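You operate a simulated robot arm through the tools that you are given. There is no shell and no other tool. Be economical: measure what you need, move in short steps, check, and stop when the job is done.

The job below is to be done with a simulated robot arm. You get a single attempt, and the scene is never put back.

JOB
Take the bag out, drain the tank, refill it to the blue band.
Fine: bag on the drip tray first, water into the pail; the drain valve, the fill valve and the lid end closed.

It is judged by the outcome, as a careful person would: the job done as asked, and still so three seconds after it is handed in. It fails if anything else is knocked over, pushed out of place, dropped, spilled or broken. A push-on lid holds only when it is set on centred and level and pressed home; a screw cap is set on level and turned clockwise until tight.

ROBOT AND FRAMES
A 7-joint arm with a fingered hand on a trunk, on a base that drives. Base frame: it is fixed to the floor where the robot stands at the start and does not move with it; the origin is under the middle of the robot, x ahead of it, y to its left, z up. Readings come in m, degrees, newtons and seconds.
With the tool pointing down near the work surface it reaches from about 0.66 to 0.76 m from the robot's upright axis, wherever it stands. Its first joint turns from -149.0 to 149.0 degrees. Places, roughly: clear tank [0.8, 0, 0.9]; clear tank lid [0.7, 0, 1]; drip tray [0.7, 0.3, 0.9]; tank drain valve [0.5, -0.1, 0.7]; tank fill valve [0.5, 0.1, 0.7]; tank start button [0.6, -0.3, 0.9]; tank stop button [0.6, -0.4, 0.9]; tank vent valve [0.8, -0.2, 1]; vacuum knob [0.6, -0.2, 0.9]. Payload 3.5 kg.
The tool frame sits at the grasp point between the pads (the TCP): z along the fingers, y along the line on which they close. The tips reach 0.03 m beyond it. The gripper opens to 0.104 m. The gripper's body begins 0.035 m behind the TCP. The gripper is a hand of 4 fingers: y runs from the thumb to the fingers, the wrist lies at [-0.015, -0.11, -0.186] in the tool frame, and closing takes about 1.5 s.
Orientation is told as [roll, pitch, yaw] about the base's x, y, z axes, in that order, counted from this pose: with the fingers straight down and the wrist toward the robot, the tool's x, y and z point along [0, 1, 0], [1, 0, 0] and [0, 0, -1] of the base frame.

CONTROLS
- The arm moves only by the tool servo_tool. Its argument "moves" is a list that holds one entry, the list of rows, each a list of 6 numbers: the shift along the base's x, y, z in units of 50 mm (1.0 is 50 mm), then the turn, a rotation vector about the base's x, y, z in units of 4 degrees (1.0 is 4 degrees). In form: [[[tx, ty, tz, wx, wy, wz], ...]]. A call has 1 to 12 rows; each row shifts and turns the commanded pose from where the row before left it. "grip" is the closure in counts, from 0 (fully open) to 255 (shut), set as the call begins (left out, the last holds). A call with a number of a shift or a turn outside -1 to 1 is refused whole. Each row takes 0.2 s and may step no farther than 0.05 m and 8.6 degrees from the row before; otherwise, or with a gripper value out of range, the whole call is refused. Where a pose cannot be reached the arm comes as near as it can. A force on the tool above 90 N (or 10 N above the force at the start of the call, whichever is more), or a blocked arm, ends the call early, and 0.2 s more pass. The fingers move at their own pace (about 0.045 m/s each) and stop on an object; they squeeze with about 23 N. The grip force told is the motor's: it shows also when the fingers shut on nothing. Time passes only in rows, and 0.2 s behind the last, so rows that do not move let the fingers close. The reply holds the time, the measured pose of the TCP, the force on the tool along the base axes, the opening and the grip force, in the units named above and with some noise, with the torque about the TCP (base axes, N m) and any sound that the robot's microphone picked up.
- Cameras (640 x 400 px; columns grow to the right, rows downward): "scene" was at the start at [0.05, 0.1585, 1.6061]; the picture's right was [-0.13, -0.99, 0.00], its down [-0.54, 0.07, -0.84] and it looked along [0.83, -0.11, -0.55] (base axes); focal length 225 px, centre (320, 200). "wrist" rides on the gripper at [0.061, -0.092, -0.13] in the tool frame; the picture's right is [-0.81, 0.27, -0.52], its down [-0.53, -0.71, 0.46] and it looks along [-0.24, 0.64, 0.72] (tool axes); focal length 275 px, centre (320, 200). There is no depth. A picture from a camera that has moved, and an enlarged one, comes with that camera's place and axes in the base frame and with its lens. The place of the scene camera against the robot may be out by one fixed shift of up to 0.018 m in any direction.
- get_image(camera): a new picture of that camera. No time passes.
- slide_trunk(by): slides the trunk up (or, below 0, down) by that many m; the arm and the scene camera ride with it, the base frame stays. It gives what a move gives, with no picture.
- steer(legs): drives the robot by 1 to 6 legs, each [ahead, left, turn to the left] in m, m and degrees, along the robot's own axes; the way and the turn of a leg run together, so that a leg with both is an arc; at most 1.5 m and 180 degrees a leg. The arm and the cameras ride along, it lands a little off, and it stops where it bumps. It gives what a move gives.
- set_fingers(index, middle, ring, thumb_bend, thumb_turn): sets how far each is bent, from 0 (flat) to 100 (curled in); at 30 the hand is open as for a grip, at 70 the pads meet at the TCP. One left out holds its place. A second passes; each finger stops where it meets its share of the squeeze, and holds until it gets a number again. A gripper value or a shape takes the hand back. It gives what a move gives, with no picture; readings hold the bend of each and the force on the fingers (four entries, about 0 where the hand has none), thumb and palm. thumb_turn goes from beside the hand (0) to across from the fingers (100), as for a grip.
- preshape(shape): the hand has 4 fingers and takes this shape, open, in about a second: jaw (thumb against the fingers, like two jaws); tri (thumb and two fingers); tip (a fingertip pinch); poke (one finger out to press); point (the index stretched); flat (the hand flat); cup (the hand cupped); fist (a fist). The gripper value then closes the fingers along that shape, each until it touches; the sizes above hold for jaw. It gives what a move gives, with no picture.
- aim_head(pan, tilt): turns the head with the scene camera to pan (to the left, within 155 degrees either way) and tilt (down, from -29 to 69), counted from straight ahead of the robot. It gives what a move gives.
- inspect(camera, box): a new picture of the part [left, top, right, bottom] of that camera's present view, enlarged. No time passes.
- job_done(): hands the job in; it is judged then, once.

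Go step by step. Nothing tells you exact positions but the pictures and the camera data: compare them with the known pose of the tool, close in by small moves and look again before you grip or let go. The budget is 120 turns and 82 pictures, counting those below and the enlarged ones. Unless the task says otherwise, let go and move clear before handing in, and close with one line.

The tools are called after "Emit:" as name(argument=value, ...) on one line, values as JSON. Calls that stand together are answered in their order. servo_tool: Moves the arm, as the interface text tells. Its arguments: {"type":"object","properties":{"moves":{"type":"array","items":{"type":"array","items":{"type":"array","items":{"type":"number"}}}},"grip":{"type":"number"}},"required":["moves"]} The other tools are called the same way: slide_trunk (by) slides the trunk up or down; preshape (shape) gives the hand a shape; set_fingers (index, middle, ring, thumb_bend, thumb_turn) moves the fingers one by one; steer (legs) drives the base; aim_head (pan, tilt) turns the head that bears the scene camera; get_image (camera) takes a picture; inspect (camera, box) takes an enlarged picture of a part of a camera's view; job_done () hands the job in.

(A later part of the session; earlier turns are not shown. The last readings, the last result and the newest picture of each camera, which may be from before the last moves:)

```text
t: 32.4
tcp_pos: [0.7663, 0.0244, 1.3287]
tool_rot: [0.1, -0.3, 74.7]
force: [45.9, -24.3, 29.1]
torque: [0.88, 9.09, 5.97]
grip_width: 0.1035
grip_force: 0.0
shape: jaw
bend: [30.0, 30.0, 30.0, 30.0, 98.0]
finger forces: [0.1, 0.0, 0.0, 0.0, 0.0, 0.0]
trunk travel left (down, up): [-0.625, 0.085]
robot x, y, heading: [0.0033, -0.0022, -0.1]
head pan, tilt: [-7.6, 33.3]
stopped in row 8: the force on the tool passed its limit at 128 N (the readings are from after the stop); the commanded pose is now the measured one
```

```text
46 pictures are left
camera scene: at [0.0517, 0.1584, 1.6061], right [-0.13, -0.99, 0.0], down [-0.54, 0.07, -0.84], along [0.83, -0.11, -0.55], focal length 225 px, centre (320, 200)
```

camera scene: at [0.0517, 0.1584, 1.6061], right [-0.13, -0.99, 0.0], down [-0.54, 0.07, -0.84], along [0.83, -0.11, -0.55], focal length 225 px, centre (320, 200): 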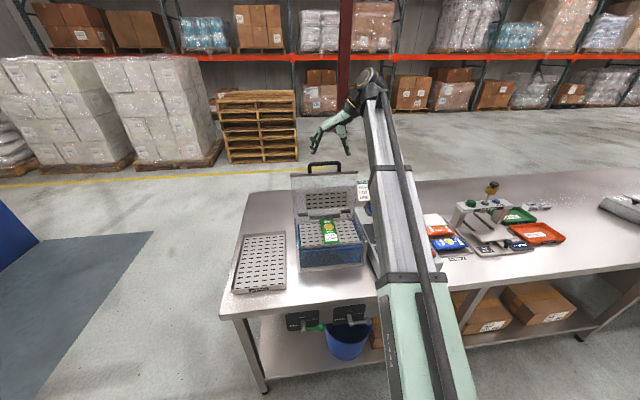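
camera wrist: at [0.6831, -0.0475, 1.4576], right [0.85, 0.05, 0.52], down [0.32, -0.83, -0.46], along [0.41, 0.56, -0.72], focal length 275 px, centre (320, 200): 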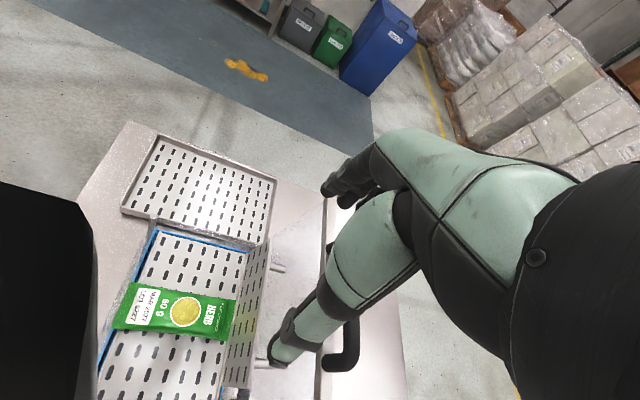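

The wrist-camera side fouls the forearm at this yaw; turning the other way (−90°) puts it on the far side. Rotating back.

Emit:
servo_tool(moves=[[[0, 0, 0, 0, 0, -1], [0, 0, 0, 0, 0, -1], [0, 0, 0, 0, 0, -1], [0, 0, 0, 0, 0, -1], [0, 0, 0, 0, 0, -1], [0, 0, 0, 0, 0, -1], [0, 0, 0, 0, 0, -1], [0, 0, 0, 0, 0, -1], [0, 0, 0, 0, 0, -1], [0, 0, 0, 0, 0, -1], [0, 0, 0, 0, 0, -1], [0, 0, 0, 0, 0, -1]]])

Emit:
servo_tool(moves=[[[-0.1, 0, 0, 0, 0, -1], [-0.1, 0, 0, 0, 0, -1], [-0.1, 0, 0, 0, 0, -1], [-0.1, 0, 0, 0, 0, -1], [-0.1, 0, 0, 0, 0, -1], [-0.1, 0, 0, 0, 0, -1], [-0.1, 0, 0, 0, 0, -1], [-0.1, 0, 0, 0, 0, -1], [-0.1, 0, 0, 0, 0, -1], [-0.1, 0, 0, 0, 0, -1], [-0.1, 0, 0, 0, 0, -1], [0, 0, 0, 0, 0, -1]]])

Emit:
servo_tool(moves=[[[0, 0, 0, 0, 0, -1], [0, 0, 0, 0, 0, -1], [0, 0, 0, 0, 0, -1], [0, 0, 0, 0, 0, -1], [0, 0, 0, 0, 0, -1], [0, 0, 0, 0, 0, -1], [0, 0, 0, 0, 0, -1], [0, 0, 0, 0, 0, -1], [0, 0, 0, 0, 0, -1], [0, 0, 0, 0, 0, -1], [0, 0, 0, 0, 0, -1], [0, 0, 0, 0, 0, -1]]])

```text
t: 35.0
tcp_pos: [0.7668, 0.0237, 1.3295]
tool_rot: [0.1, -0.4, 26.6]
force: [-0.5, -0.2, 0.3]
torque: [0.03, -0.01, -0.03]
grip_width: 0.1036
grip_force: 0.0
shape: jaw
bend: [30.0, 30.0, 30.0, 30.0, 98.0]
finger forces: [0.0, 0.0, 0.0, 0.0, 0.1, 0.0]
trunk travel left (down, up): [-0.625, 0.085]
robot x, y, heading: [0.0023, 0.0023, -0.0]
head pan, tilt: [-7.6, 33.3]
```

```text
t: 37.5
tcp_pos: [0.7117, 0.0245, 1.3296]
tool_rot: [0.1, -0.2, -21.6]
force: [0.4, -0.1, 0.5]
torque: [0.03, 0.01, 0.03]
grip_width: 0.1036
grip_force: 0.0
shape: jaw
bend: [30.0, 30.0, 30.0, 30.0, 98.0]
finger forces: [0.0, 0.1, 0.0, 0.0, 0.0, 0.1]
trunk travel left (down, up): [-0.625, 0.085]
robot x, y, heading: [-0.0002, -0.0034, -0.2]
head pan, tilt: [-7.6, 33.3]
```

```text
t: 40.1
tcp_pos: [0.7122, 0.0247, 1.3281]
tool_rot: [0.1, -0.3, -69.5]
force: [0.6, 0.4, -0.4]
torque: [0.02, 0.02, 0.0]
grip_width: 0.1037
grip_force: 0.1
shape: jaw
bend: [30.0, 30.0, 30.0, 30.0, 98.0]
finger forces: [0.0, 0.1, 0.1, 0.1, 0.0, 0.0]
trunk travel left (down, up): [-0.625, 0.085]
robot x, y, heading: [-0.001, -0.004, -0.3]
head pan, tilt: [-7.6, 33.3]
```

Works this way. Completing to −90° and lowering part way over the bag.

Emit:
servo_tool(moves=[[[0, 0.03, -0.5, 0, 0, -1], [0, 0.03, -0.6, 0, 0, -1], [0, 0.03, -0.6, 0, 0, -1], [0, 0.03, -0.6, 0, 0, -1], [0, 0.03, -0.6, 0, 0, -1], [0, 0.03, -0.6, 0, 0, 0], [0, 0, -0.6, 0, 0, 0], [0, 0, -0.6, 0, 0, 0], [0, 0, 0, 0, 0, 0]]])

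Emit:
get_image(camera="wrist")

Emit:
inspect(camera="scene", box=[220, 140, 400, 300])

```text
t: 42.1
tcp_pos: [0.7127, 0.0323, 1.0912]
tool_rot: [0.1, -0.3, -89.5]
force: [0.5, 0.5, 0.7]
torque: [-0.03, -0.02, -0.01]
grip_width: 0.1037
grip_force: 0.1
shape: jaw
bend: [30.0, 30.0, 30.0, 30.0, 98.0]
finger forces: [0.0, 0.0, 0.0, 0.0, 0.1, 0.0]
trunk travel left (down, up): [-0.625, 0.085]
robot x, y, heading: [0.0032, 0.0006, -0.0]
head pan, tilt: [-7.6, 33.3]
```

```text
45 pictures are left
camera wrist: at [0.7719, 0.1271, 1.2208], right [-0.81, -0.28, 0.52], down [-0.54, 0.71, -0.46], along [-0.24, -0.65, -0.72], focal length 275 px, centre (320, 200)
```

wrist: 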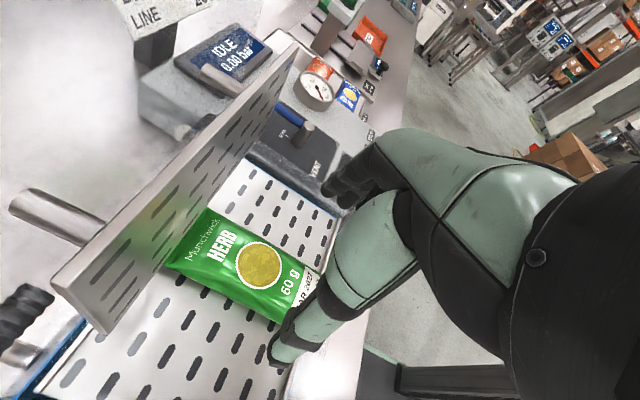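

```text
2.50 times, centred on (310, 220) of scene
camera zoom: at [0.0518, 0.1584, 1.6061], right [-0.13, -0.99, 0.0], down [-0.54, 0.07, -0.84], along [0.83, -0.11, -0.55], focal length 562 px, centre (345, 150)
```

zoom: 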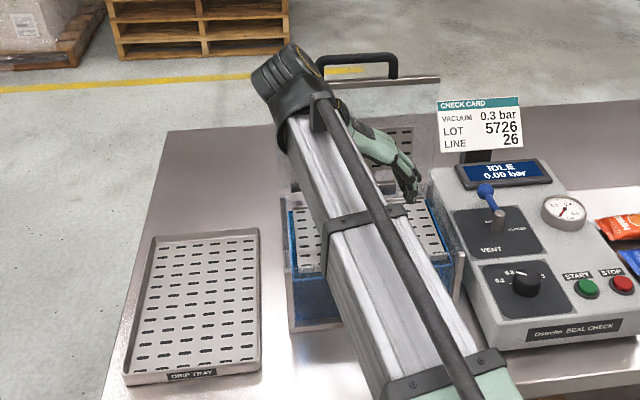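

The bag's middle is at about (0.73, 0.033, 1.006). I'll shift slightly toward its front end, away from the hanging plate, and lower to it.

Emit:
servo_tool(moves=[[[-0.2, 0.02, -0.2, 0, 0, 0], [-0.1, 0, -0.3, 0, 0, 0], [0, 0, -0.3, 0, 0, 0], [0, 0, -0.3, 0, 0, 0], [0, 0, -0.2, 0, 0, 0], [0, 0, 0, 0, 0, 0]]])

Emit:
get_image(camera="wrist")

```text
t: 43.5
tcp_pos: [0.6982, 0.0351, 1.0285]
tool_rot: [0.0, -0.2, -89.5]
force: [-0.1, 0.1, -0.2]
torque: [0.01, 0.03, 0.0]
grip_width: 0.104
grip_force: 0.0
shape: jaw
bend: [30.0, 30.0, 30.0, 30.0, 98.0]
finger forces: [0.1, 0.1, 0.0, 0.0, 0.0, 0.0]
trunk travel left (down, up): [-0.625, 0.085]
robot x, y, heading: [0.0011, 0.0016, 0.0]
head pan, tilt: [-7.6, 33.3]
```

```text
43 pictures are left
camera wrist: at [0.7566, 0.1279, 1.1571], right [-0.81, -0.28, 0.52], down [-0.54, 0.71, -0.46], along [-0.24, -0.65, -0.72], focal length 275 px, centre (320, 200)
```

wrist: 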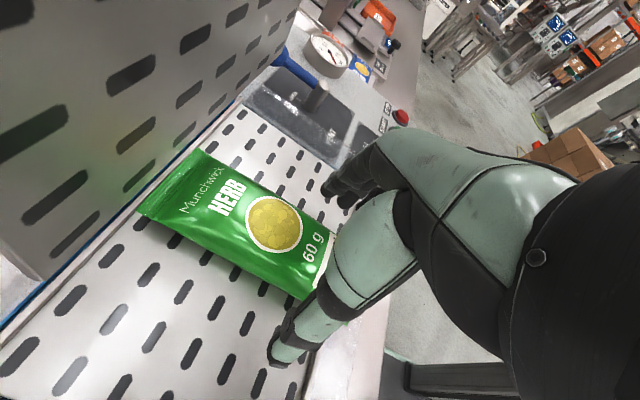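

The fingers straddle the bag. Lowering 12 mm more, then closing.

Emit:
servo_tool(moves=[[[0, 0, -0.12, 0, 0, 0], [0, 0, -0.12, 0, 0, 0], [0, 0, 0, 0, 0, 0]]])

Emit:
servo_tool(moves=[[[0, 0, 0, 0, 0, 0], [0, 0, 0, 0, 0, 0], [0, 0, 0, 0, 0, 0], [0, 0, 0, 0, 0, 0], [0, 0, 0, 0, 0, 0], [0, 0, 0, 0, 0, 0], [0, 0, 0, 0, 0, 0]]], grip=255)

Emit:
get_image(camera="wrist")

```text
t: 44.4
tcp_pos: [0.698, 0.0335, 1.0171]
tool_rot: [0.0, -0.2, -89.4]
force: [-0.5, -1.3, 1.0]
torque: [0.0, -0.04, 0.0]
grip_width: 0.1035
grip_force: 0.1
shape: jaw
bend: [30.0, 30.0, 30.0, 30.0, 98.0]
finger forces: [0.0, 0.0, 0.0, 0.0, 0.0, 0.0]
trunk travel left (down, up): [-0.625, 0.085]
robot x, y, heading: [0.0075, -0.0005, -0.1]
head pan, tilt: [-7.6, 33.3]
```

```text
t: 46.0
tcp_pos: [0.6977, 0.0341, 1.0164]
tool_rot: [0.1, -0.2, -89.4]
force: [1.1, -0.3, 1.0]
torque: [0.0, 0.03, 0.06]
grip_width: 0.0539
grip_force: 23.1
shape: jaw
bend: [74.0, 45.0, 43.0, 68.0, 100.0]
finger forces: [11.5, 6.5, 2.7, 0.1, 20.7, 0.0]
trunk travel left (down, up): [-0.625, 0.085]
robot x, y, heading: [0.0069, -0.0029, -0.3]
head pan, tilt: [-7.6, 33.3]
```

```text
42 pictures are left
camera wrist: at [0.757, 0.1273, 1.1456], right [-0.81, -0.28, 0.52], down [-0.54, 0.71, -0.46], along [-0.24, -0.65, -0.72], focal length 275 px, centre (320, 200)
```

wrist: 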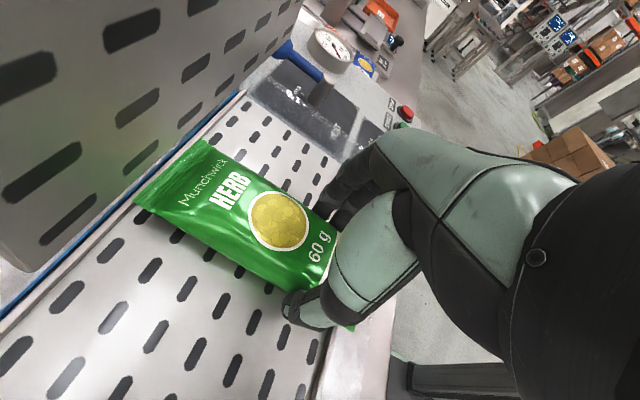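

The bag is gripped. Lifting slowly over the tank and letting it drip a moment.

Emit:
servo_tool(moves=[[[0, 0, 0.2, 0, 0, 0], [0, 0, 0.3, 0, 0, 0], [-0.1, 0, 0.5, 0, 0, 0], [-0.2, 0, 0.6, 0, 0, 0], [-0.2, 0, 0.6, 0, 0, 0], [0, 0, 0.3, 0, 0, 0], [0, 0, 0, 0, 0, 0], [0, 0, 0, 0, 0, 0], [0, 0, 0, 0, 0, 0], [0, 0, 0, 0, 0, 0], [0, 0, 0, 0, 0, 0], [0, 0, 0, 0, 0, 0]]])

Emit:
get_image(camera="wrist")

```text
t: 48.5
tcp_pos: [0.6718, 0.0329, 1.1409]
tool_rot: [0.1, -0.2, -89.6]
force: [-0.9, -0.1, -0.4]
torque: [0.03, 0.04, 0.0]
grip_width: 0.0511
grip_force: 22.7
shape: jaw
bend: [74.0, 45.0, 46.0, 69.0, 100.0]
finger forces: [10.2, 4.8, 2.6, 0.1, 17.5, 0.1]
trunk travel left (down, up): [-0.625, 0.085]
robot x, y, heading: [-0.0007, 0.0007, 0.2]
head pan, tilt: [-7.6, 33.3]
```

```text
41 pictures are left
camera wrist: at [0.7317, 0.1274, 1.2697], right [-0.81, -0.28, 0.52], down [-0.54, 0.71, -0.46], along [-0.24, -0.65, -0.72], focal length 275 px, centre (320, 200)
```

wrist: 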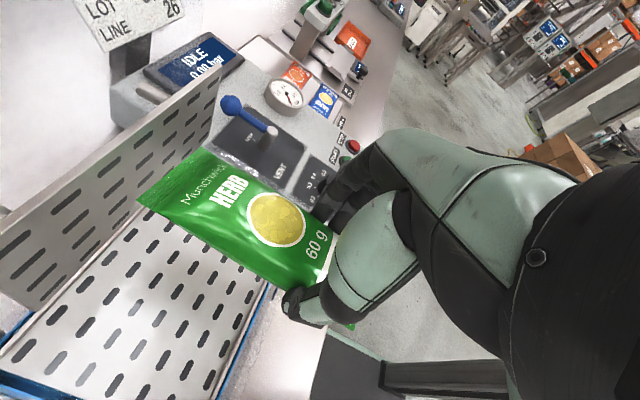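

Held firmly. Driving left 0.26 m to bring it over the tray.

Emit:
steer(legs=[[0, 0.26, 0]])

Emit:
get_image(camera="wrist")

Emit:
get_image(camera="scene")

```text
t: 50.4
tcp_pos: [0.6704, 0.2939, 1.1412]
tool_rot: [0.1, -0.3, -89.2]
force: [-1.1, 0.2, 0.0]
torque: [-0.02, -0.02, 0.01]
grip_width: 0.0516
grip_force: 23.0
shape: jaw
bend: [74.0, 45.0, 46.0, 69.0, 100.0]
finger forces: [10.2, 4.7, 2.5, 0.0, 17.4, 0.0]
trunk travel left (down, up): [-0.625, 0.085]
robot x, y, heading: [0.0005, 0.2572, 0.1]
head pan, tilt: [-7.6, 33.3]
```

```text
40 pictures are left
camera wrist: at [0.7305, 0.3877, 1.2696], right [-0.81, -0.28, 0.52], down [-0.54, 0.7, -0.46], along [-0.23, -0.65, -0.72], focal length 275 px, centre (320, 200)
```

wrist: 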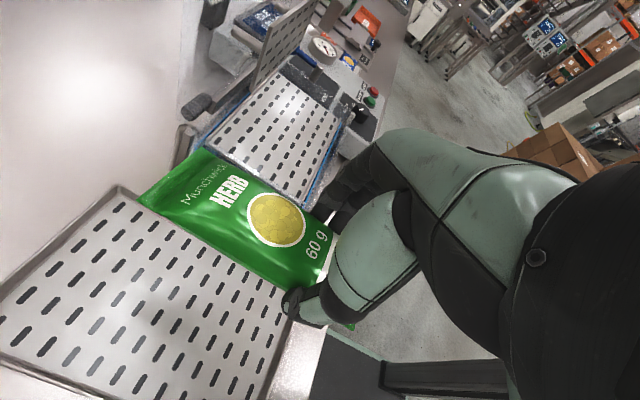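

```text
39 pictures are left
camera scene: at [0.0505, 0.415, 1.606], right [-0.13, -0.99, 0.0], down [-0.54, 0.07, -0.84], along [0.83, -0.11, -0.55], focal length 225 px, centre (320, 200)
```

scene: 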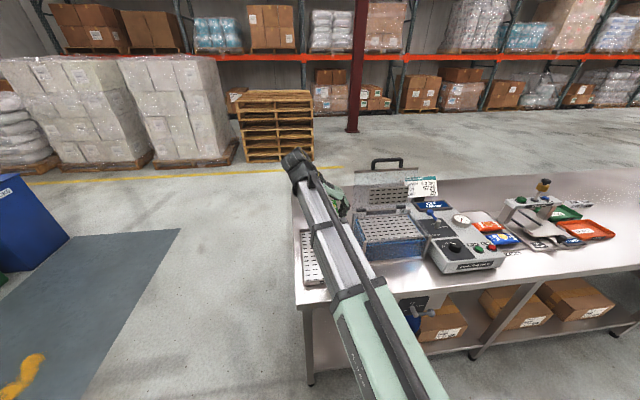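

The tray spans about x 0.57–0.86, y 0.21–0.40; the bag is over it. Lowering toward it.

Emit:
servo_tool(moves=[[[0, 0.1, -0.6, 0, 0, 0], [0, 0.1, -0.7, 0, 0, 0], [0, 0.1, -0.7, 0, 0, 0], [0, 0, -0.7, 0, 0, 0], [0, 0, -0.5, 0, 0, 0], [0, 0, -0.4, 0, 0, 0], [0, 0, 0, 0, 0, 0]]])

Emit:
get_image(camera="wrist")

```text
t: 52.0
tcp_pos: [0.6716, 0.3081, 0.963]
tool_rot: [0.1, -0.2, -89.1]
force: [-0.4, 0.8, -0.3]
torque: [-0.04, -0.01, -0.03]
grip_width: 0.0513
grip_force: 22.9
shape: jaw
bend: [74.0, 45.0, 46.0, 69.0, 100.0]
finger forces: [9.8, 4.8, 2.6, 0.1, 16.6, 0.0]
trunk travel left (down, up): [-0.625, 0.085]
robot x, y, heading: [0.0025, 0.2574, 0.1]
head pan, tilt: [-7.6, 33.3]
```

```text
38 pictures are left
camera wrist: at [0.7312, 0.403, 1.0908], right [-0.81, -0.29, 0.52], down [-0.54, 0.7, -0.46], along [-0.23, -0.65, -0.72], focal length 275 px, centre (320, 200)
```

wrist: 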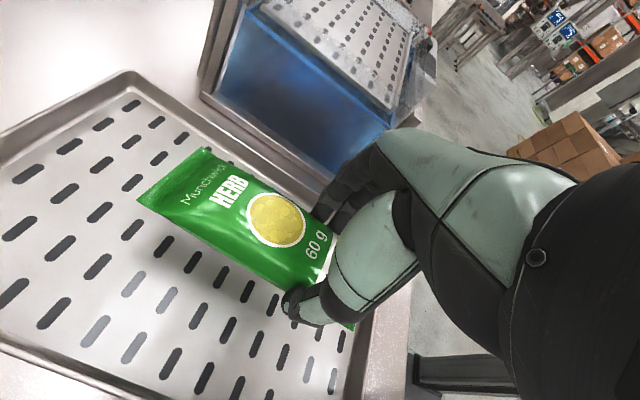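

Inside the tray outline. Lowering in small steps until it touches.

Emit:
servo_tool(moves=[[[0, 0.1, -0.2, 0, 0, 0], [0, 0.1, -0.2, 0, 0, 0], [0, 0, -0.15, 0, 0, 0], [0, 0, 0, 0, 0, 0]]])

Emit:
get_image(camera="wrist")

```text
t: 53.0
tcp_pos: [0.6723, 0.3177, 0.9345]
tool_rot: [0.1, -0.2, -89.2]
force: [0.0, -1.1, -0.4]
torque: [0.0, 0.0, 0.01]
grip_width: 0.0333
grip_force: 22.7
shape: jaw
bend: [76.0, 51.0, 48.0, 82.0, 100.0]
finger forces: [0.0, 0.0, 0.0, 0.0, 0.0, 0.0]
trunk travel left (down, up): [-0.625, 0.085]
robot x, y, heading: [0.0017, 0.2565, 0.4]
head pan, tilt: [-7.6, 33.3]
```

```text
37 pictures are left
camera wrist: at [0.7311, 0.4121, 1.0628], right [-0.81, -0.29, 0.52], down [-0.54, 0.7, -0.46], along [-0.23, -0.65, -0.72], focal length 275 px, centre (320, 200)
```

wrist: 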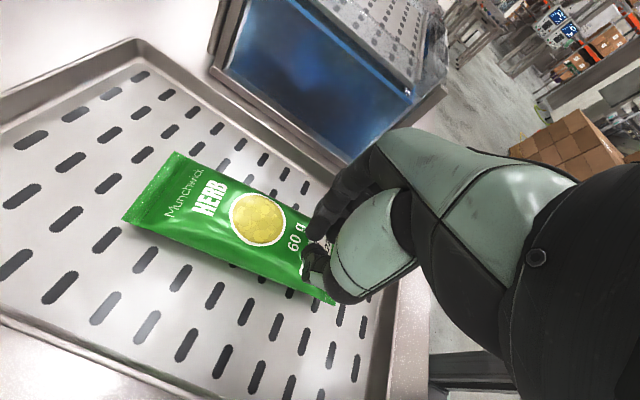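

The bag is lying flat on the tray, free of the hand. I'll raise the hand, back up, and look at the valves and pail.

Emit:
servo_tool(moves=[[[0, 0, 0.6, 0, 0, 0], [0, 0, 0.9, 0, 0, 0], [0, 0, 0.9, 0, 0, 0], [0, 0, 0.9, 0, 0, 0.5], [0, 0, 0.9, 0, 0, 1], [0, 0, 0.9, 0, 0, 1], [0, 0, 0, 0, 0, 1], [0, 0, 0, 0, 0, 1], [0, 0, 0, 0, 0, 1], [0, 0, 0, 0, 0, 1], [0, 0, 0, 0, 0, 1], [0, 0, 0, 0, 0, 1]]], grip=60)

Emit:
steer(legs=[[-0.3, 0, 0], [0, -0.2, 0]])

Emit:
aim_head(pan=-12, tilt=45)

Emit:
get_image(camera="scene")

```text
t: 55.6
tcp_pos: [0.6709, 0.3183, 1.1882]
tool_rot: [0.1, -0.2, -55.1]
force: [-0.3, 0.2, 0.1]
torque: [-0.01, -0.03, 0.03]
grip_width: 0.0794
grip_force: 0.1
shape: jaw
bend: [27.0, 35.0, 32.0, 53.0, 99.0]
finger forces: [0.0, 0.0, 0.1, 0.0, 0.1, 0.1]
trunk travel left (down, up): [-0.625, 0.085]
robot x, y, heading: [0.0001, 0.2571, 0.3]
head pan, tilt: [-7.6, 33.3]
```

```text
t: 58.8
tcp_pos: [0.3821, 0.1159, 1.1895]
tool_rot: [0.1, -0.3, -55.0]
force: [0.5, 0.4, 0.5]
torque: [0.02, -0.01, 0.0]
grip_width: 0.0794
grip_force: 0.0
shape: jaw
bend: [27.0, 35.0, 32.0, 53.0, 99.0]
finger forces: [0.0, 0.0, 0.1, 0.0, 0.0, 0.0]
trunk travel left (down, up): [-0.625, 0.085]
robot x, y, heading: [-0.2877, 0.0543, 0.4]
head pan, tilt: [-7.6, 33.3]
```

```text
t: 59.5
tcp_pos: [0.3822, 0.1167, 1.1885]
tool_rot: [0.1, -0.2, -55.0]
force: [0.6, -0.6, 0.2]
torque: [0.01, 0.01, -0.01]
grip_width: 0.0794
grip_force: 0.0
shape: jaw
bend: [27.0, 35.0, 32.0, 53.0, 99.0]
finger forces: [0.1, 0.1, 0.0, 0.1, 0.0, 0.1]
trunk travel left (down, up): [-0.625, 0.085]
robot x, y, heading: [-0.2864, 0.0556, 0.4]
head pan, tilt: [-12.0, 45.0]
```

```text
36 pictures are left
camera scene: at [-0.2469, 0.2073, 1.5887], right [-0.2, -0.98, 0.0], down [-0.69, 0.14, -0.71], along [0.69, -0.14, -0.71], focal length 225 px, centre (320, 200)
```

scene: 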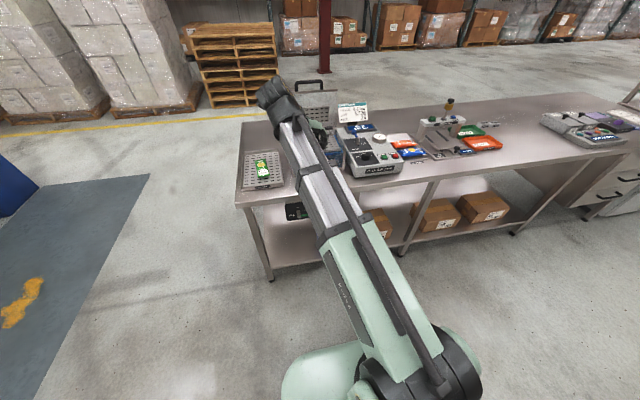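

I'll turn the tool to point forward, then lower the trunk to work at the valves.

Emit:
servo_tool(moves=[[[0, 0, 0, 0, 0, 1], [0, 0, 0, 0, 0, 1], [0, 0, 0, 0, 0, 1], [0, 0, 0, 0, 0, 1], [0, 0, 0, 0, 0, 1], [0, 0, 0, 0, 0, 1], [0, 0, 0, 0, 0, 1], [0, 0, 0, 0, 0, 1], [0, 0, 0, 0, 0, 1], [0, 0, 0, 0, 0, 1], [0, 0, 0, 0, 0, 1], [0, 0, 0, 0, 0, 1]]])

Emit:
steer(legs=[[-0.12, 0, 0]])

Emit:
servo_tool(moves=[[[0.2, 0, 0, 0, 0, 1], [0.2, 0, 0, 0, 0, 0.75], [0.2, 0, 0, 0, -1, 0], [0.2, 0, 0, 0, -1, 0], [0.2, 0, 0, 0, -1, 0], [0.2, 0, 0, 0, -1, 0], [0.2, 0, 0, 0, -1, 0], [0.2, 0, 0, 0, -1, 0], [0, 0, 0, 0, -1, 0], [0, 0, 0, 0, -1, 0], [0, 0, 0, 0, -1, 0], [0, 0, 0, 0, -1, 0]]])

Emit:
servo_tool(moves=[[[0, 0, 0, 0, -1, 0], [0, 0, 0, 0, -1, 0], [0, 0, 0, 0, -1, 0], [0, 0, 0, 0, -1, 0], [0, 0, 0, 0, -1, 0], [0, 0, 0, 0, -1, 0], [0, 0, 0, 0, -1, 0], [0, 0, 0, 0, -1, 0], [0, 0, 0, 0, -1, 0], [0, 0, 0, 0, -1, 0], [0, 0, 0, 0, -1, 0], [0, 0, 0, 0, -0.5, 0]]])

```text
t: 62.1
tcp_pos: [0.3826, 0.1171, 1.1888]
tool_rot: [0.1, -0.3, -6.9]
force: [0.9, -0.4, -0.5]
torque: [0.0, 0.01, -0.01]
grip_width: 0.0794
grip_force: 0.0
shape: jaw
bend: [27.0, 35.0, 32.0, 53.0, 99.0]
finger forces: [0.1, 0.0, 0.0, 0.1, 0.1, 0.0]
trunk travel left (down, up): [-0.625, 0.085]
robot x, y, heading: [-0.2872, 0.0521, 0.3]
head pan, tilt: [-12.0, 45.0]
```

```text
t: 63.3
tcp_pos: [0.2637, 0.1153, 1.1893]
tool_rot: [0.2, -0.3, -7.1]
force: [1.2, 0.5, 0.1]
torque: [-0.02, -0.03, -0.02]
grip_width: 0.0793
grip_force: 0.0
shape: jaw
bend: [27.0, 35.0, 32.0, 53.0, 99.0]
finger forces: [0.1, 0.0, 0.0, 0.0, 0.0, 0.1]
trunk travel left (down, up): [-0.625, 0.085]
robot x, y, heading: [-0.4042, 0.0531, 0.5]
head pan, tilt: [-12.0, 45.0]
```

```text
t: 65.9
tcp_pos: [0.3455, 0.115, 1.1892]
tool_rot: [0.2, -40.3, -0.2]
force: [-0.2, 0.3, -0.3]
torque: [-0.01, -0.02, -0.01]
grip_width: 0.0791
grip_force: 0.0
shape: jaw
bend: [27.0, 35.0, 32.0, 53.0, 99.0]
finger forces: [0.0, 0.1, 0.0, 0.0, 0.1, 0.0]
trunk travel left (down, up): [-0.625, 0.085]
robot x, y, heading: [-0.4059, 0.056, 0.3]
head pan, tilt: [-12.0, 45.0]
```

```text
t: 68.5
tcp_pos: [0.3463, 0.0993, 1.1862]
tool_rot: [4.6, -71.8, -7.9]
force: [-0.3, 0.3, -0.9]
torque: [-0.01, -0.01, -0.02]
grip_width: 0.0793
grip_force: 0.1
shape: jaw
bend: [27.0, 35.0, 32.0, 53.0, 99.0]
finger forces: [0.0, 0.0, 0.1, 0.0, 0.0, 0.0]
out of reach, approached as far as the arm can: row 5, 7, 9
trunk travel left (down, up): [-0.625, 0.085]
robot x, y, heading: [-0.4046, 0.0528, 0.4]
head pan, tilt: [-12.0, 45.0]
```

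Pitch is limited near −70°; I'll use about −60° and lower the trunk.

Emit:
servo_tool(moves=[[[0, 0, 0, 0, 1, 0], [0, 0, 0, 0, 1, 0], [0, 0, 0, 0, 1, 0], [0, 0, 0, 0, 1, 0], [0, 0, 0, 0, 0, 0]]])

Emit:
slide_trunk(by=-0.42)

Emit:
aim_head(pan=-12, tilt=30)

Emit:
get_image(camera="scene")

Emit:
get_image(camera="wrist")

```text
t: 69.7
tcp_pos: [0.3475, 0.0956, 1.1863]
tool_rot: [1.5, -59.9, -6.2]
force: [-0.1, 0.2, 0.1]
torque: [0.02, 0.04, -0.02]
grip_width: 0.0796
grip_force: 0.0
shape: jaw
bend: [27.0, 35.0, 32.0, 53.0, 99.0]
finger forces: [0.0, 0.1, 0.0, 0.0, 0.0, 0.0]
out of reach, approached as far as the arm can: row 4
trunk travel left (down, up): [-0.625, 0.085]
robot x, y, heading: [-0.4076, 0.0518, 0.2]
head pan, tilt: [-12.0, 45.0]
```

```text
refused: -0.42 is not a number from -0.4 to 0.4
```

```text
t: 70.5
tcp_pos: [0.347, 0.0961, 1.1852]
tool_rot: [1.6, -59.9, -6.2]
force: [0.5, 0.0, 0.1]
torque: [0.03, -0.03, -0.02]
grip_width: 0.0792
grip_force: 0.0
shape: jaw
bend: [27.0, 35.0, 32.0, 53.0, 99.0]
finger forces: [0.1, 0.0, 0.0, 0.0, 0.0, 0.0]
trunk travel left (down, up): [-0.625, 0.085]
robot x, y, heading: [-0.4051, 0.0513, 0.2]
head pan, tilt: [-12.0, 30.0]
```

```text
35 pictures are left
camera scene: at [-0.3553, 0.2047, 1.6111], right [-0.2, -0.98, 0.0], down [-0.49, 0.1, -0.87], along [0.85, -0.18, -0.5], focal length 225 px, centre (320, 200)
```

scene: 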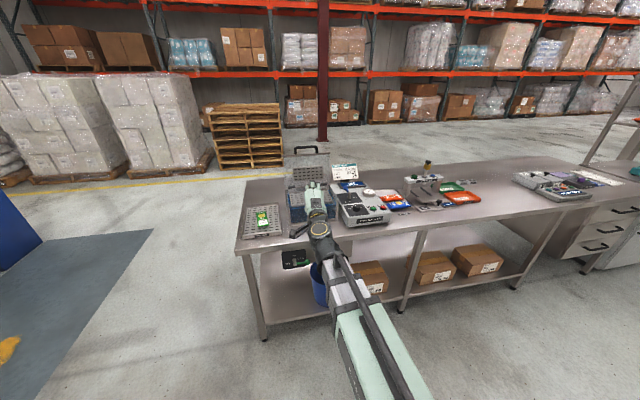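

```text
34 pictures are left
camera wrist: at [0.1941, 0.1715, 1.1719], right [-0.38, -0.79, 0.49], down [-0.01, -0.52, -0.85], along [0.93, -0.33, 0.19], focal length 275 px, centre (320, 200)
```

wrist: 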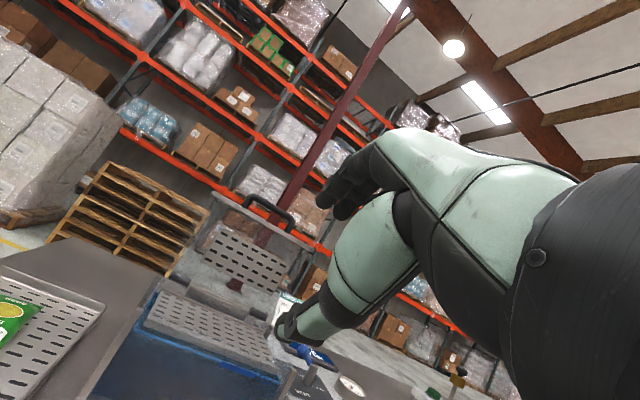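

Lowering the trunk by 0.4 m, well clear of the table, then looking at the valves.

Emit:
slide_trunk(by=-0.4)

Emit:
get_image(camera="wrist")

Emit:
inspect(camera="scene", box=[220, 120, 420, 250])

```text
t: 74.3
tcp_pos: [0.3467, 0.0966, 0.7865]
tool_rot: [1.5, -59.8, -6.3]
force: [0.2, -0.7, 0.3]
torque: [0.02, 0.02, 0.0]
grip_width: 0.0792
grip_force: 0.1
shape: jaw
bend: [27.0, 35.0, 32.0, 53.0, 99.0]
finger forces: [0.1, 0.1, 0.0, 0.0, 0.0, 0.1]
trunk travel left (down, up): [-0.225, 0.485]
robot x, y, heading: [-0.4064, 0.0531, 0.4]
head pan, tilt: [-12.0, 30.0]
```

```text
33 pictures are left
camera wrist: at [0.1941, 0.1715, 0.7719], right [-0.38, -0.79, 0.49], down [-0.01, -0.52, -0.85], along [0.93, -0.33, 0.19], focal length 275 px, centre (320, 200)
```

wrist: 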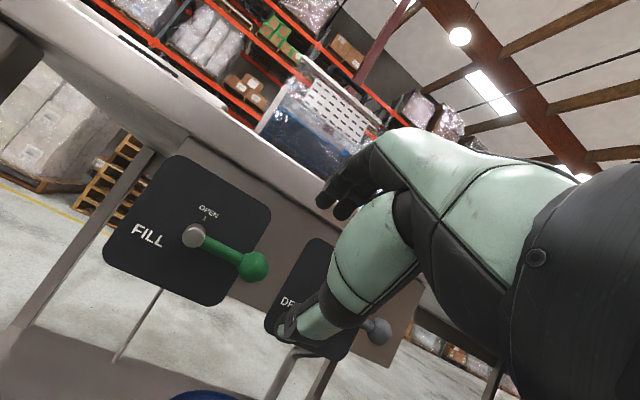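

```text
3.08 times, centred on (320, 185) of scene
camera zoom: at [-0.3552, 0.2047, 1.2112], right [-0.2, -0.98, 0.0], down [-0.49, 0.1, -0.87], along [0.85, -0.18, -0.5], focal length 691 px, centre (320, 246)
```

zoom: 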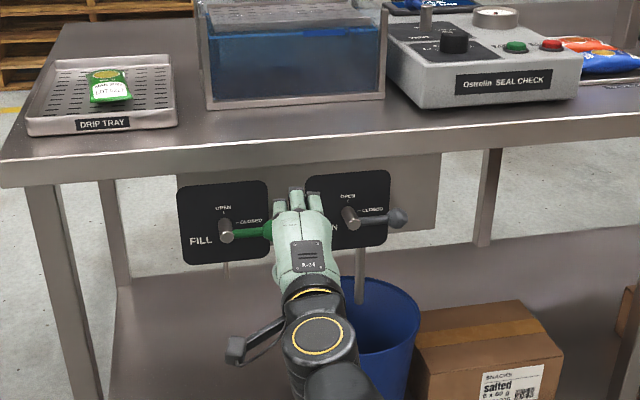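

Valves measured: drain ball ≈ (0.489, −0.087, 0.733) with its shaft at y≈−0.02; fill ball ≈ (0.489, 0.095, 0.732), shaft y≈0.162; open is up. I'll make a poking finger to push the levers and see where its tip sits.

Emit:
preshape(shape="poke")

Emit:
get_image(camera="wrist")

Emit:
inspect(camera="scene", box=[270, 170, 370, 240])

```text
t: 75.2
tcp_pos: [0.3475, 0.0972, 0.7865]
tool_rot: [1.5, -59.9, -6.2]
force: [0.0, -0.2, 0.9]
torque: [0.0, 0.0, 0.04]
grip_width: 0.0001
grip_force: 0.0
shape: poke
bend: [70.0, 70.0, 99.0, 100.0, 100.0]
finger forces: [0.0, 0.0, 0.0, 0.0, 0.0, 0.0]
trunk travel left (down, up): [-0.225, 0.485]
robot x, y, heading: [-0.4067, 0.0565, 0.4]
head pan, tilt: [-12.0, 30.0]
```

```text
31 pictures are left
camera wrist: at [0.1941, 0.1715, 0.7719], right [-0.38, -0.79, 0.49], down [-0.01, -0.52, -0.85], along [0.93, -0.33, 0.19], focal length 275 px, centre (320, 200)
```

wrist: 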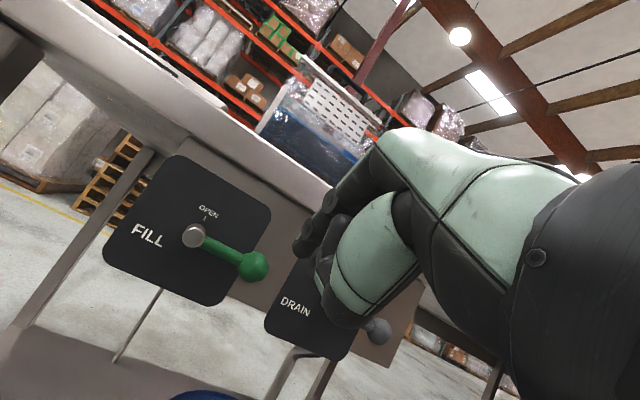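

```text
5.71 times, centred on (320, 205) of scene
camera zoom: at [-0.3552, 0.2047, 1.2112], right [-0.2, -0.98, 0.0], down [-0.49, 0.1, -0.87], along [0.85, -0.18, -0.5], focal length 1284 px, centre (320, 171)
```

zoom: 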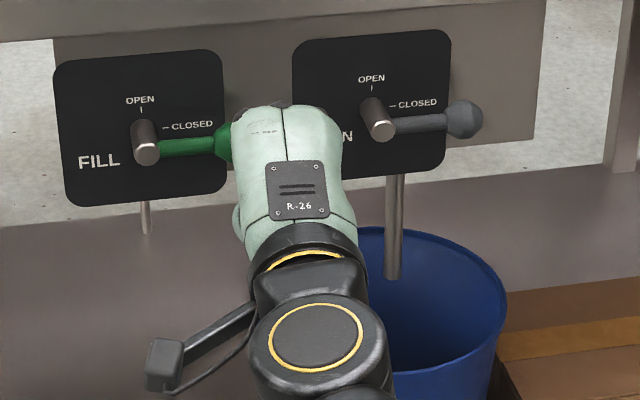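

The drain pipe ends inside the pail. The poke shape is stubby; I'll try the pointing shape with the straight index.

Emit:
preshape(shape="point")

Emit:
get_image(camera="wrist")

Emit:
inspect(camera="scene", box=[270, 160, 370, 230])

```text
t: 76.1
tcp_pos: [0.3481, 0.0953, 0.7865]
tool_rot: [1.5, -59.9, -6.2]
force: [0.6, -1.3, 0.5]
torque: [0.01, -0.01, -0.05]
grip_width: 0.0
grip_force: 0.0
shape: point
bend: [20.0, 100.0, 100.0, 98.0, 88.0]
finger forces: [0.0, 0.0, 0.0, 0.0, 0.1, 0.0]
trunk travel left (down, up): [-0.225, 0.485]
robot x, y, heading: [-0.4027, 0.0529, 0.1]
head pan, tilt: [-12.0, 30.0]
```

```text
29 pictures are left
camera wrist: at [0.194, 0.1715, 0.7719], right [-0.38, -0.79, 0.49], down [-0.01, -0.52, -0.85], along [0.93, -0.33, 0.19], focal length 275 px, centre (320, 200)
```

wrist: 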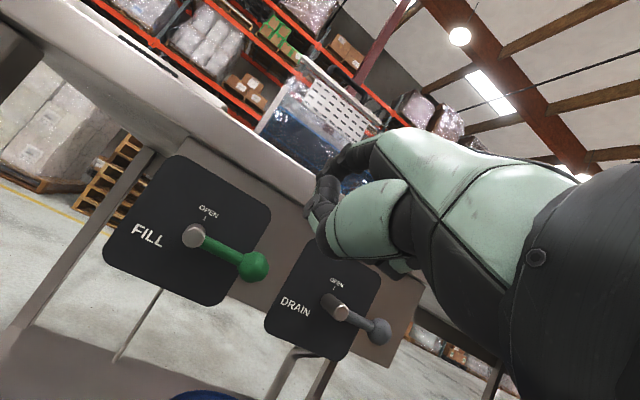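

```text
5.71 times, centred on (320, 195) of scene
camera zoom: at [-0.3552, 0.2047, 1.2112], right [-0.2, -0.98, 0.0], down [-0.49, 0.1, -0.87], along [0.85, -0.18, -0.5], focal length 1284 px, centre (320, 229)
```

zoom: 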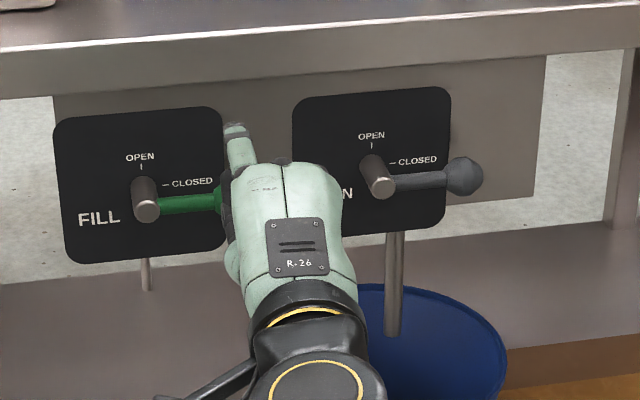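

The straight index is now a usable rod, with its tip about (+0.07, 0, +0.035) from the TCP. I'll bring it under the drain lever, first lower and to the right, then forward.

Emit:
servo_tool(moves=[[[0, -0.7, -0.6, 0, 0, 0], [0, -0.7, -0.6, 0, 0, 0], [0, -0.7, -0.6, 0, 0, 0], [0, -0.7, -0.6, 0, 0, 0], [0, -0.5, -0.2, 0, 0, 0], [0, 0, 0, 0, 0, 0]]])

Emit:
steer(legs=[[0.05, 0, 0]])

Emit:
get_image(camera="wrist")

Emit:
inspect(camera="scene", box=[300, 150, 400, 220])

```text
t: 77.5
tcp_pos: [0.3558, -0.0189, 0.659]
tool_rot: [14.1, -56.0, -22.1]
force: [0.2, 0.1, 0.4]
torque: [-0.03, 0.0, 0.03]
grip_width: 0.0
grip_force: 0.0
shape: point
bend: [20.0, 100.0, 100.0, 98.0, 88.0]
finger forces: [0.0, 0.1, 0.0, 0.0, 0.0, 0.0]
out of reach, approached as far as the arm can: row 3, 4, 5
trunk travel left (down, up): [-0.225, 0.485]
robot x, y, heading: [-0.4075, 0.0524, 0.4]
head pan, tilt: [-12.0, 30.0]
```

```text
t: 78.5
tcp_pos: [0.4059, -0.0187, 0.6594]
tool_rot: [14.1, -55.9, -22.1]
force: [-0.3, -0.4, -0.2]
torque: [0.02, -0.02, -0.05]
grip_width: 0.0
grip_force: 0.1
shape: point
bend: [20.0, 100.0, 100.0, 98.0, 88.0]
finger forces: [0.0, 0.0, 0.0, 0.0, 0.0, 0.0]
trunk travel left (down, up): [-0.225, 0.485]
robot x, y, heading: [-0.3557, 0.051, 0.2]
head pan, tilt: [-12.0, 30.0]
```

```text
27 pictures are left
camera wrist: at [0.2582, 0.0718, 0.6614], right [-0.43, -0.81, 0.4], down [-0.08, -0.4, -0.91], along [0.9, -0.43, 0.11], focal length 275 px, centre (320, 200)
```

wrist: 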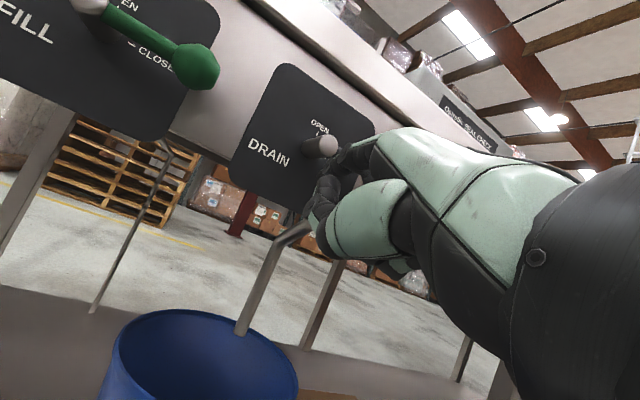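

```text
5.71 times, centred on (350, 185) of scene
camera zoom: at [-0.3059, 0.2049, 1.2112], right [-0.2, -0.98, 0.0], down [-0.49, 0.1, -0.87], along [0.85, -0.18, -0.5], focal length 1284 px, centre (149, 286)
```

zoom: 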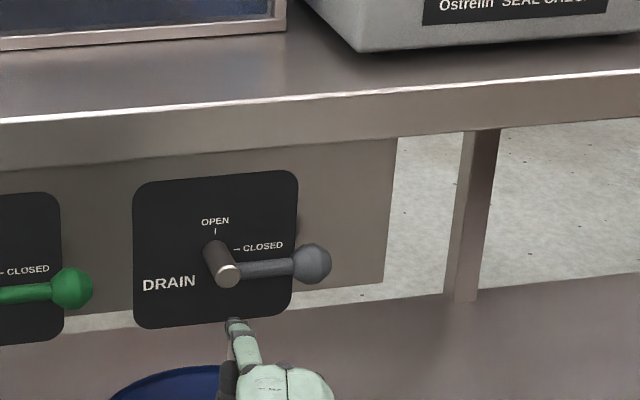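

The tip sits near (0.47, −0.02, 0.70), just below lever height. I'll shift the base right 45 mm and check that the command is stable.

Emit:
steer(legs=[[0, -0.045, 0]])

Emit:
servo_tool(moves=[[[0, 0, 0, 0, 0, 0], [0, 0, 0, 0, 0, 0]]])

```text
t: 79.4
tcp_pos: [0.4045, -0.0641, 0.6585]
tool_rot: [14.1, -55.9, -22.1]
force: [-0.2, -0.7, -0.1]
torque: [-0.04, -0.02, 0.03]
grip_width: 0.0
grip_force: 0.0
shape: point
bend: [20.0, 100.0, 100.0, 98.0, 88.0]
finger forces: [0.1, 0.1, 0.0, 0.1, 0.1, 0.0]
trunk travel left (down, up): [-0.225, 0.485]
robot x, y, heading: [-0.359, 0.0063, 0.4]
head pan, tilt: [-12.0, 30.0]
```

```text
t: 80.0
tcp_pos: [0.4048, -0.0644, 0.6599]
tool_rot: [14.1, -56.0, -22.2]
force: [0.5, 0.3, -0.2]
torque: [0.02, 0.02, 0.0]
grip_width: 0.0002
grip_force: 0.0
shape: point
bend: [20.0, 100.0, 100.0, 98.0, 88.0]
finger forces: [0.0, 0.1, 0.0, 0.0, 0.0, 0.0]
trunk travel left (down, up): [-0.225, 0.485]
robot x, y, heading: [-0.3506, 0.0082, 0.1]
head pan, tilt: [-12.0, 30.0]
```

Stable. Forward 35 mm under the lever by arm, then look.

Emit:
servo_tool(moves=[[[0.35, 0, 0, 0, 0, 0], [0.35, 0, 0, 0, 0, 0], [0, 0, 0, 0, 0, 0]]])

Emit:
inspect(camera="scene", box=[300, 160, 400, 230])

```text
t: 80.8
tcp_pos: [0.4399, -0.0621, 0.6606]
tool_rot: [14.2, -56.0, -22.1]
force: [-0.6, -0.1, 0.0]
torque: [0.03, -0.03, 0.01]
grip_width: 0.0
grip_force: 0.1
shape: point
bend: [20.0, 100.0, 100.0, 98.0, 88.0]
finger forces: [0.1, 0.0, 0.0, 0.0, 0.0, 0.0]
trunk travel left (down, up): [-0.225, 0.485]
robot x, y, heading: [-0.3533, 0.0076, 0.1]
head pan, tilt: [-12.0, 30.0]
```

```text
5.71 times, centred on (350, 195) of scene
camera zoom: at [-0.3056, 0.1593, 1.2112], right [-0.2, -0.98, 0.0], down [-0.49, 0.1, -0.87], along [0.85, -0.18, -0.5], focal length 1284 px, centre (149, 229)
```

zoom: 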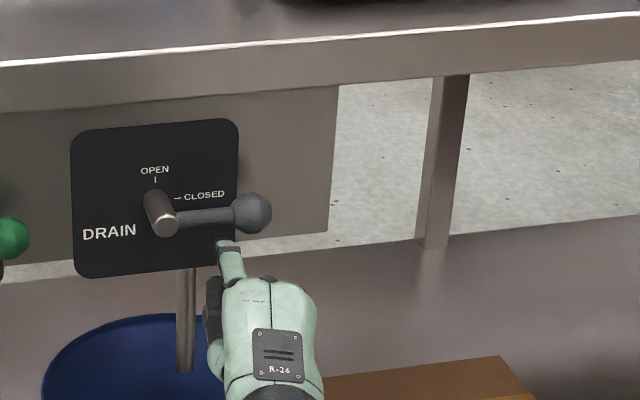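

The tip is right under the lever, near the ball. Pushing up along the lever's arc.

Emit:
servo_tool(moves=[[[0, 0, 0.3, 0, 0, 0], [0, 0, 0.3, 0, 0, 0], [0, 0, 0.3, 0, 0, 0], [0, 0.1, 0.25, 0, 0, 0], [0, 0.15, 0.2, 0, 0, 0], [0, 0.2, 0.15, 0, 0, 0], [0, 0, 0, 0, 0, 0]]])

Emit:
inspect(camera="scene", box=[300, 160, 400, 230])

```text
t: 82.4
tcp_pos: [0.4397, -0.0425, 0.7345]
tool_rot: [14.2, -56.0, -22.1]
force: [-1.2, -1.2, -1.8]
torque: [0.03, 0.0, -0.04]
grip_width: 0.096
grip_force: 0.0
shape: point
bend: [21.0, 100.0, 100.0, 98.0, 88.0]
finger forces: [1.9, 0.1, 0.0, 0.0, 0.1, 0.1]
trunk travel left (down, up): [-0.225, 0.485]
robot x, y, heading: [-0.3577, 0.01, 0.4]
head pan, tilt: [-12.0, 30.0]
```

```text
5.71 times, centred on (350, 195) of scene
camera zoom: at [-0.3055, 0.1592, 1.2113], right [-0.2, -0.98, 0.0], down [-0.49, 0.1, -0.87], along [0.85, -0.18, -0.5], focal length 1284 px, centre (149, 229)
```

zoom: 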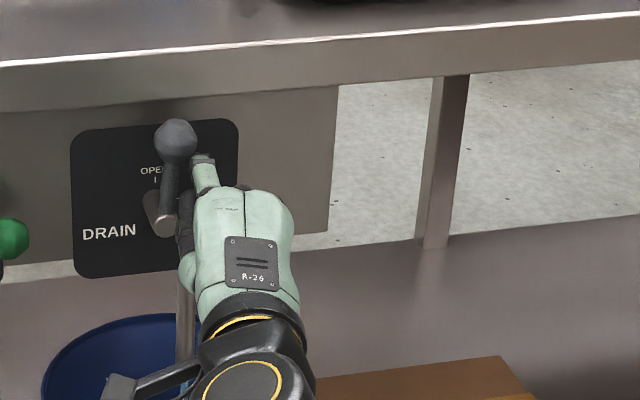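

Lever is near 75°. A bit more to the left to fully open.

Emit:
servo_tool(moves=[[[0, 0.2, 0.05, 0, 0, 0], [0, 0.2, 0, 0, 0, 0], [0, 0.1, 0, 0, 0, 0], [0, 0, 0, 0, 0, 0]]])

Emit:
get_image(camera="scene")

```text
t: 83.4
tcp_pos: [0.4397, -0.0184, 0.7353]
tool_rot: [14.2, -56.0, -22.5]
force: [-1.7, -16.5, -8.5]
torque: [0.83, 0.19, -0.65]
grip_width: 0.096
grip_force: 0.1
shape: point
bend: [23.0, 100.0, 100.0, 98.0, 88.0]
finger forces: [20.9, 0.0, 0.0, 0.0, 0.0, 0.0]
trunk travel left (down, up): [-0.225, 0.485]
robot x, y, heading: [-0.3555, 0.0089, 0.1]
head pan, tilt: [-12.0, 30.0]
```

```text
23 pictures are left
camera scene: at [-0.3049, 0.1578, 1.2113], right [-0.21, -0.98, 0.0], down [-0.49, 0.1, -0.87], along [0.85, -0.18, -0.5], focal length 225 px, centre (320, 200)
```

scene: 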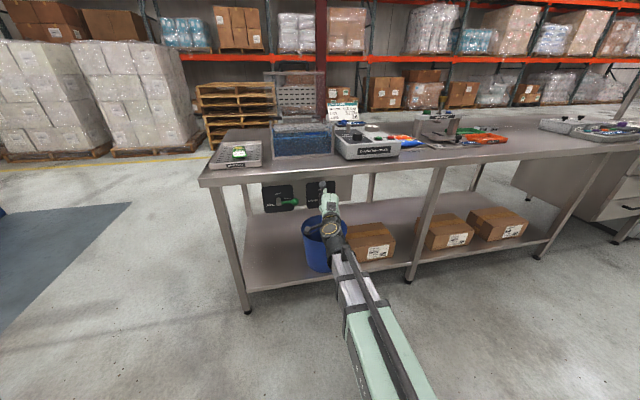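

The lever is against its open stop. I'll back off and move the finger around to the left side of the lever, ready to close, then check the draining.

Emit:
servo_tool(moves=[[[0, -0.4, 0, 0, 0, 0], [-0.6, 0, 0, 0, 0, 0], [-0.7, 0, 0, 0, 0, 0], [0, 0.7, 0, 0, 0, 0], [0, 0.7, 0, 0, 0, 0], [0, 0.3, 0, 0, 0, 0], [0, 0, 0, 0, 0, 0]]])

Emit:
inspect(camera="scene", box=[255, 110, 365, 230])

```text
t: 85.0
tcp_pos: [0.3766, 0.0488, 0.7379]
tool_rot: [14.1, -56.1, -22.1]
force: [-0.3, -0.3, 0.7]
torque: [-0.04, 0.03, 0.0]
grip_width: 0.0961
grip_force: 0.0
shape: point
bend: [20.0, 100.0, 100.0, 98.0, 88.0]
finger forces: [0.0, 0.1, 0.0, 0.0, 0.1, 0.1]
trunk travel left (down, up): [-0.225, 0.485]
robot x, y, heading: [-0.3548, 0.0082, 0.1]
head pan, tilt: [-12.0, 30.0]
```

```text
3.33 times, centred on (310, 170) of scene
camera zoom: at [-0.3056, 0.1592, 1.2112], right [-0.2, -0.98, 0.0], down [-0.49, 0.1, -0.87], along [0.85, -0.18, -0.5], focal length 749 px, centre (353, 300)
```

zoom: 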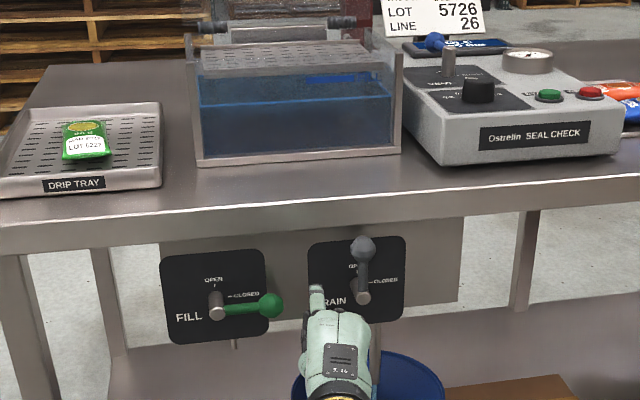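

The drain is fully open and the level is dropping; the blue FILL mark now shows on the back wall. Waiting.

Emit:
servo_tool(moves=[[[0, 0, 0, 0, 0, 0], [0, 0, 0, 0, 0, 0], [0, 0, 0, 0, 0, 0], [0, 0, 0, 0, 0, 0], [0, 0, 0, 0, 0, 0], [0, 0, 0, 0, 0, 0], [0, 0, 0, 0, 0, 0], [0, 0, 0, 0, 0, 0], [0, 0, 0, 0, 0, 0], [0, 0, 0, 0, 0, 0], [0, 0, 0, 0, 0, 0], [0, 0, 0, 0, 0, 0]]])

Emit:
servo_tool(moves=[[[0, 0, 0, 0, 0, 0], [0, 0, 0, 0, 0, 0], [0, 0, 0, 0, 0, 0], [0, 0, 0, 0, 0, 0], [0, 0, 0, 0, 0, 0], [0, 0, 0, 0, 0, 0], [0, 0, 0, 0, 0, 0], [0, 0, 0, 0, 0, 0], [0, 0, 0, 0, 0, 0], [0, 0, 0, 0, 0, 0], [0, 0, 0, 0, 0, 0], [0, 0, 0, 0, 0, 0]]])

Emit:
inspect(camera="scene", box=[255, 110, 365, 180])

```text
t: 87.6
tcp_pos: [0.377, 0.0497, 0.7393]
tool_rot: [14.1, -56.1, -22.0]
force: [-0.6, -0.3, -0.1]
torque: [0.02, -0.04, 0.0]
grip_width: 0.096
grip_force: 0.1
shape: point
bend: [20.0, 100.0, 100.0, 98.0, 88.0]
finger forces: [0.1, 0.0, 0.0, 0.0, 0.0, 0.1]
trunk travel left (down, up): [-0.225, 0.485]
robot x, y, heading: [-0.3557, 0.0064, 0.2]
head pan, tilt: [-12.0, 30.0]
```

```text
t: 90.2
tcp_pos: [0.3763, 0.0494, 0.7379]
tool_rot: [14.0, -56.0, -22.1]
force: [0.1, 0.5, 0.4]
torque: [-0.01, 0.02, 0.01]
grip_width: 0.0962
grip_force: 0.1
shape: point
bend: [20.0, 100.0, 100.0, 98.0, 88.0]
finger forces: [0.0, 0.0, 0.0, 0.0, 0.0, 0.1]
trunk travel left (down, up): [-0.225, 0.485]
robot x, y, heading: [-0.3546, 0.0067, -0.1]
head pan, tilt: [-12.0, 30.0]
```

```text
5.71 times, centred on (310, 145) of scene
camera zoom: at [-0.3056, 0.1593, 1.2112], right [-0.2, -0.98, 0.0], down [-0.49, 0.1, -0.87], along [0.85, -0.18, -0.5], focal length 1284 px, centre (377, 514)
```

zoom: 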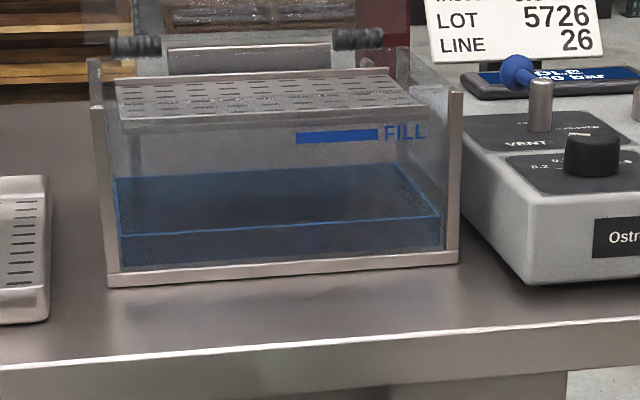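

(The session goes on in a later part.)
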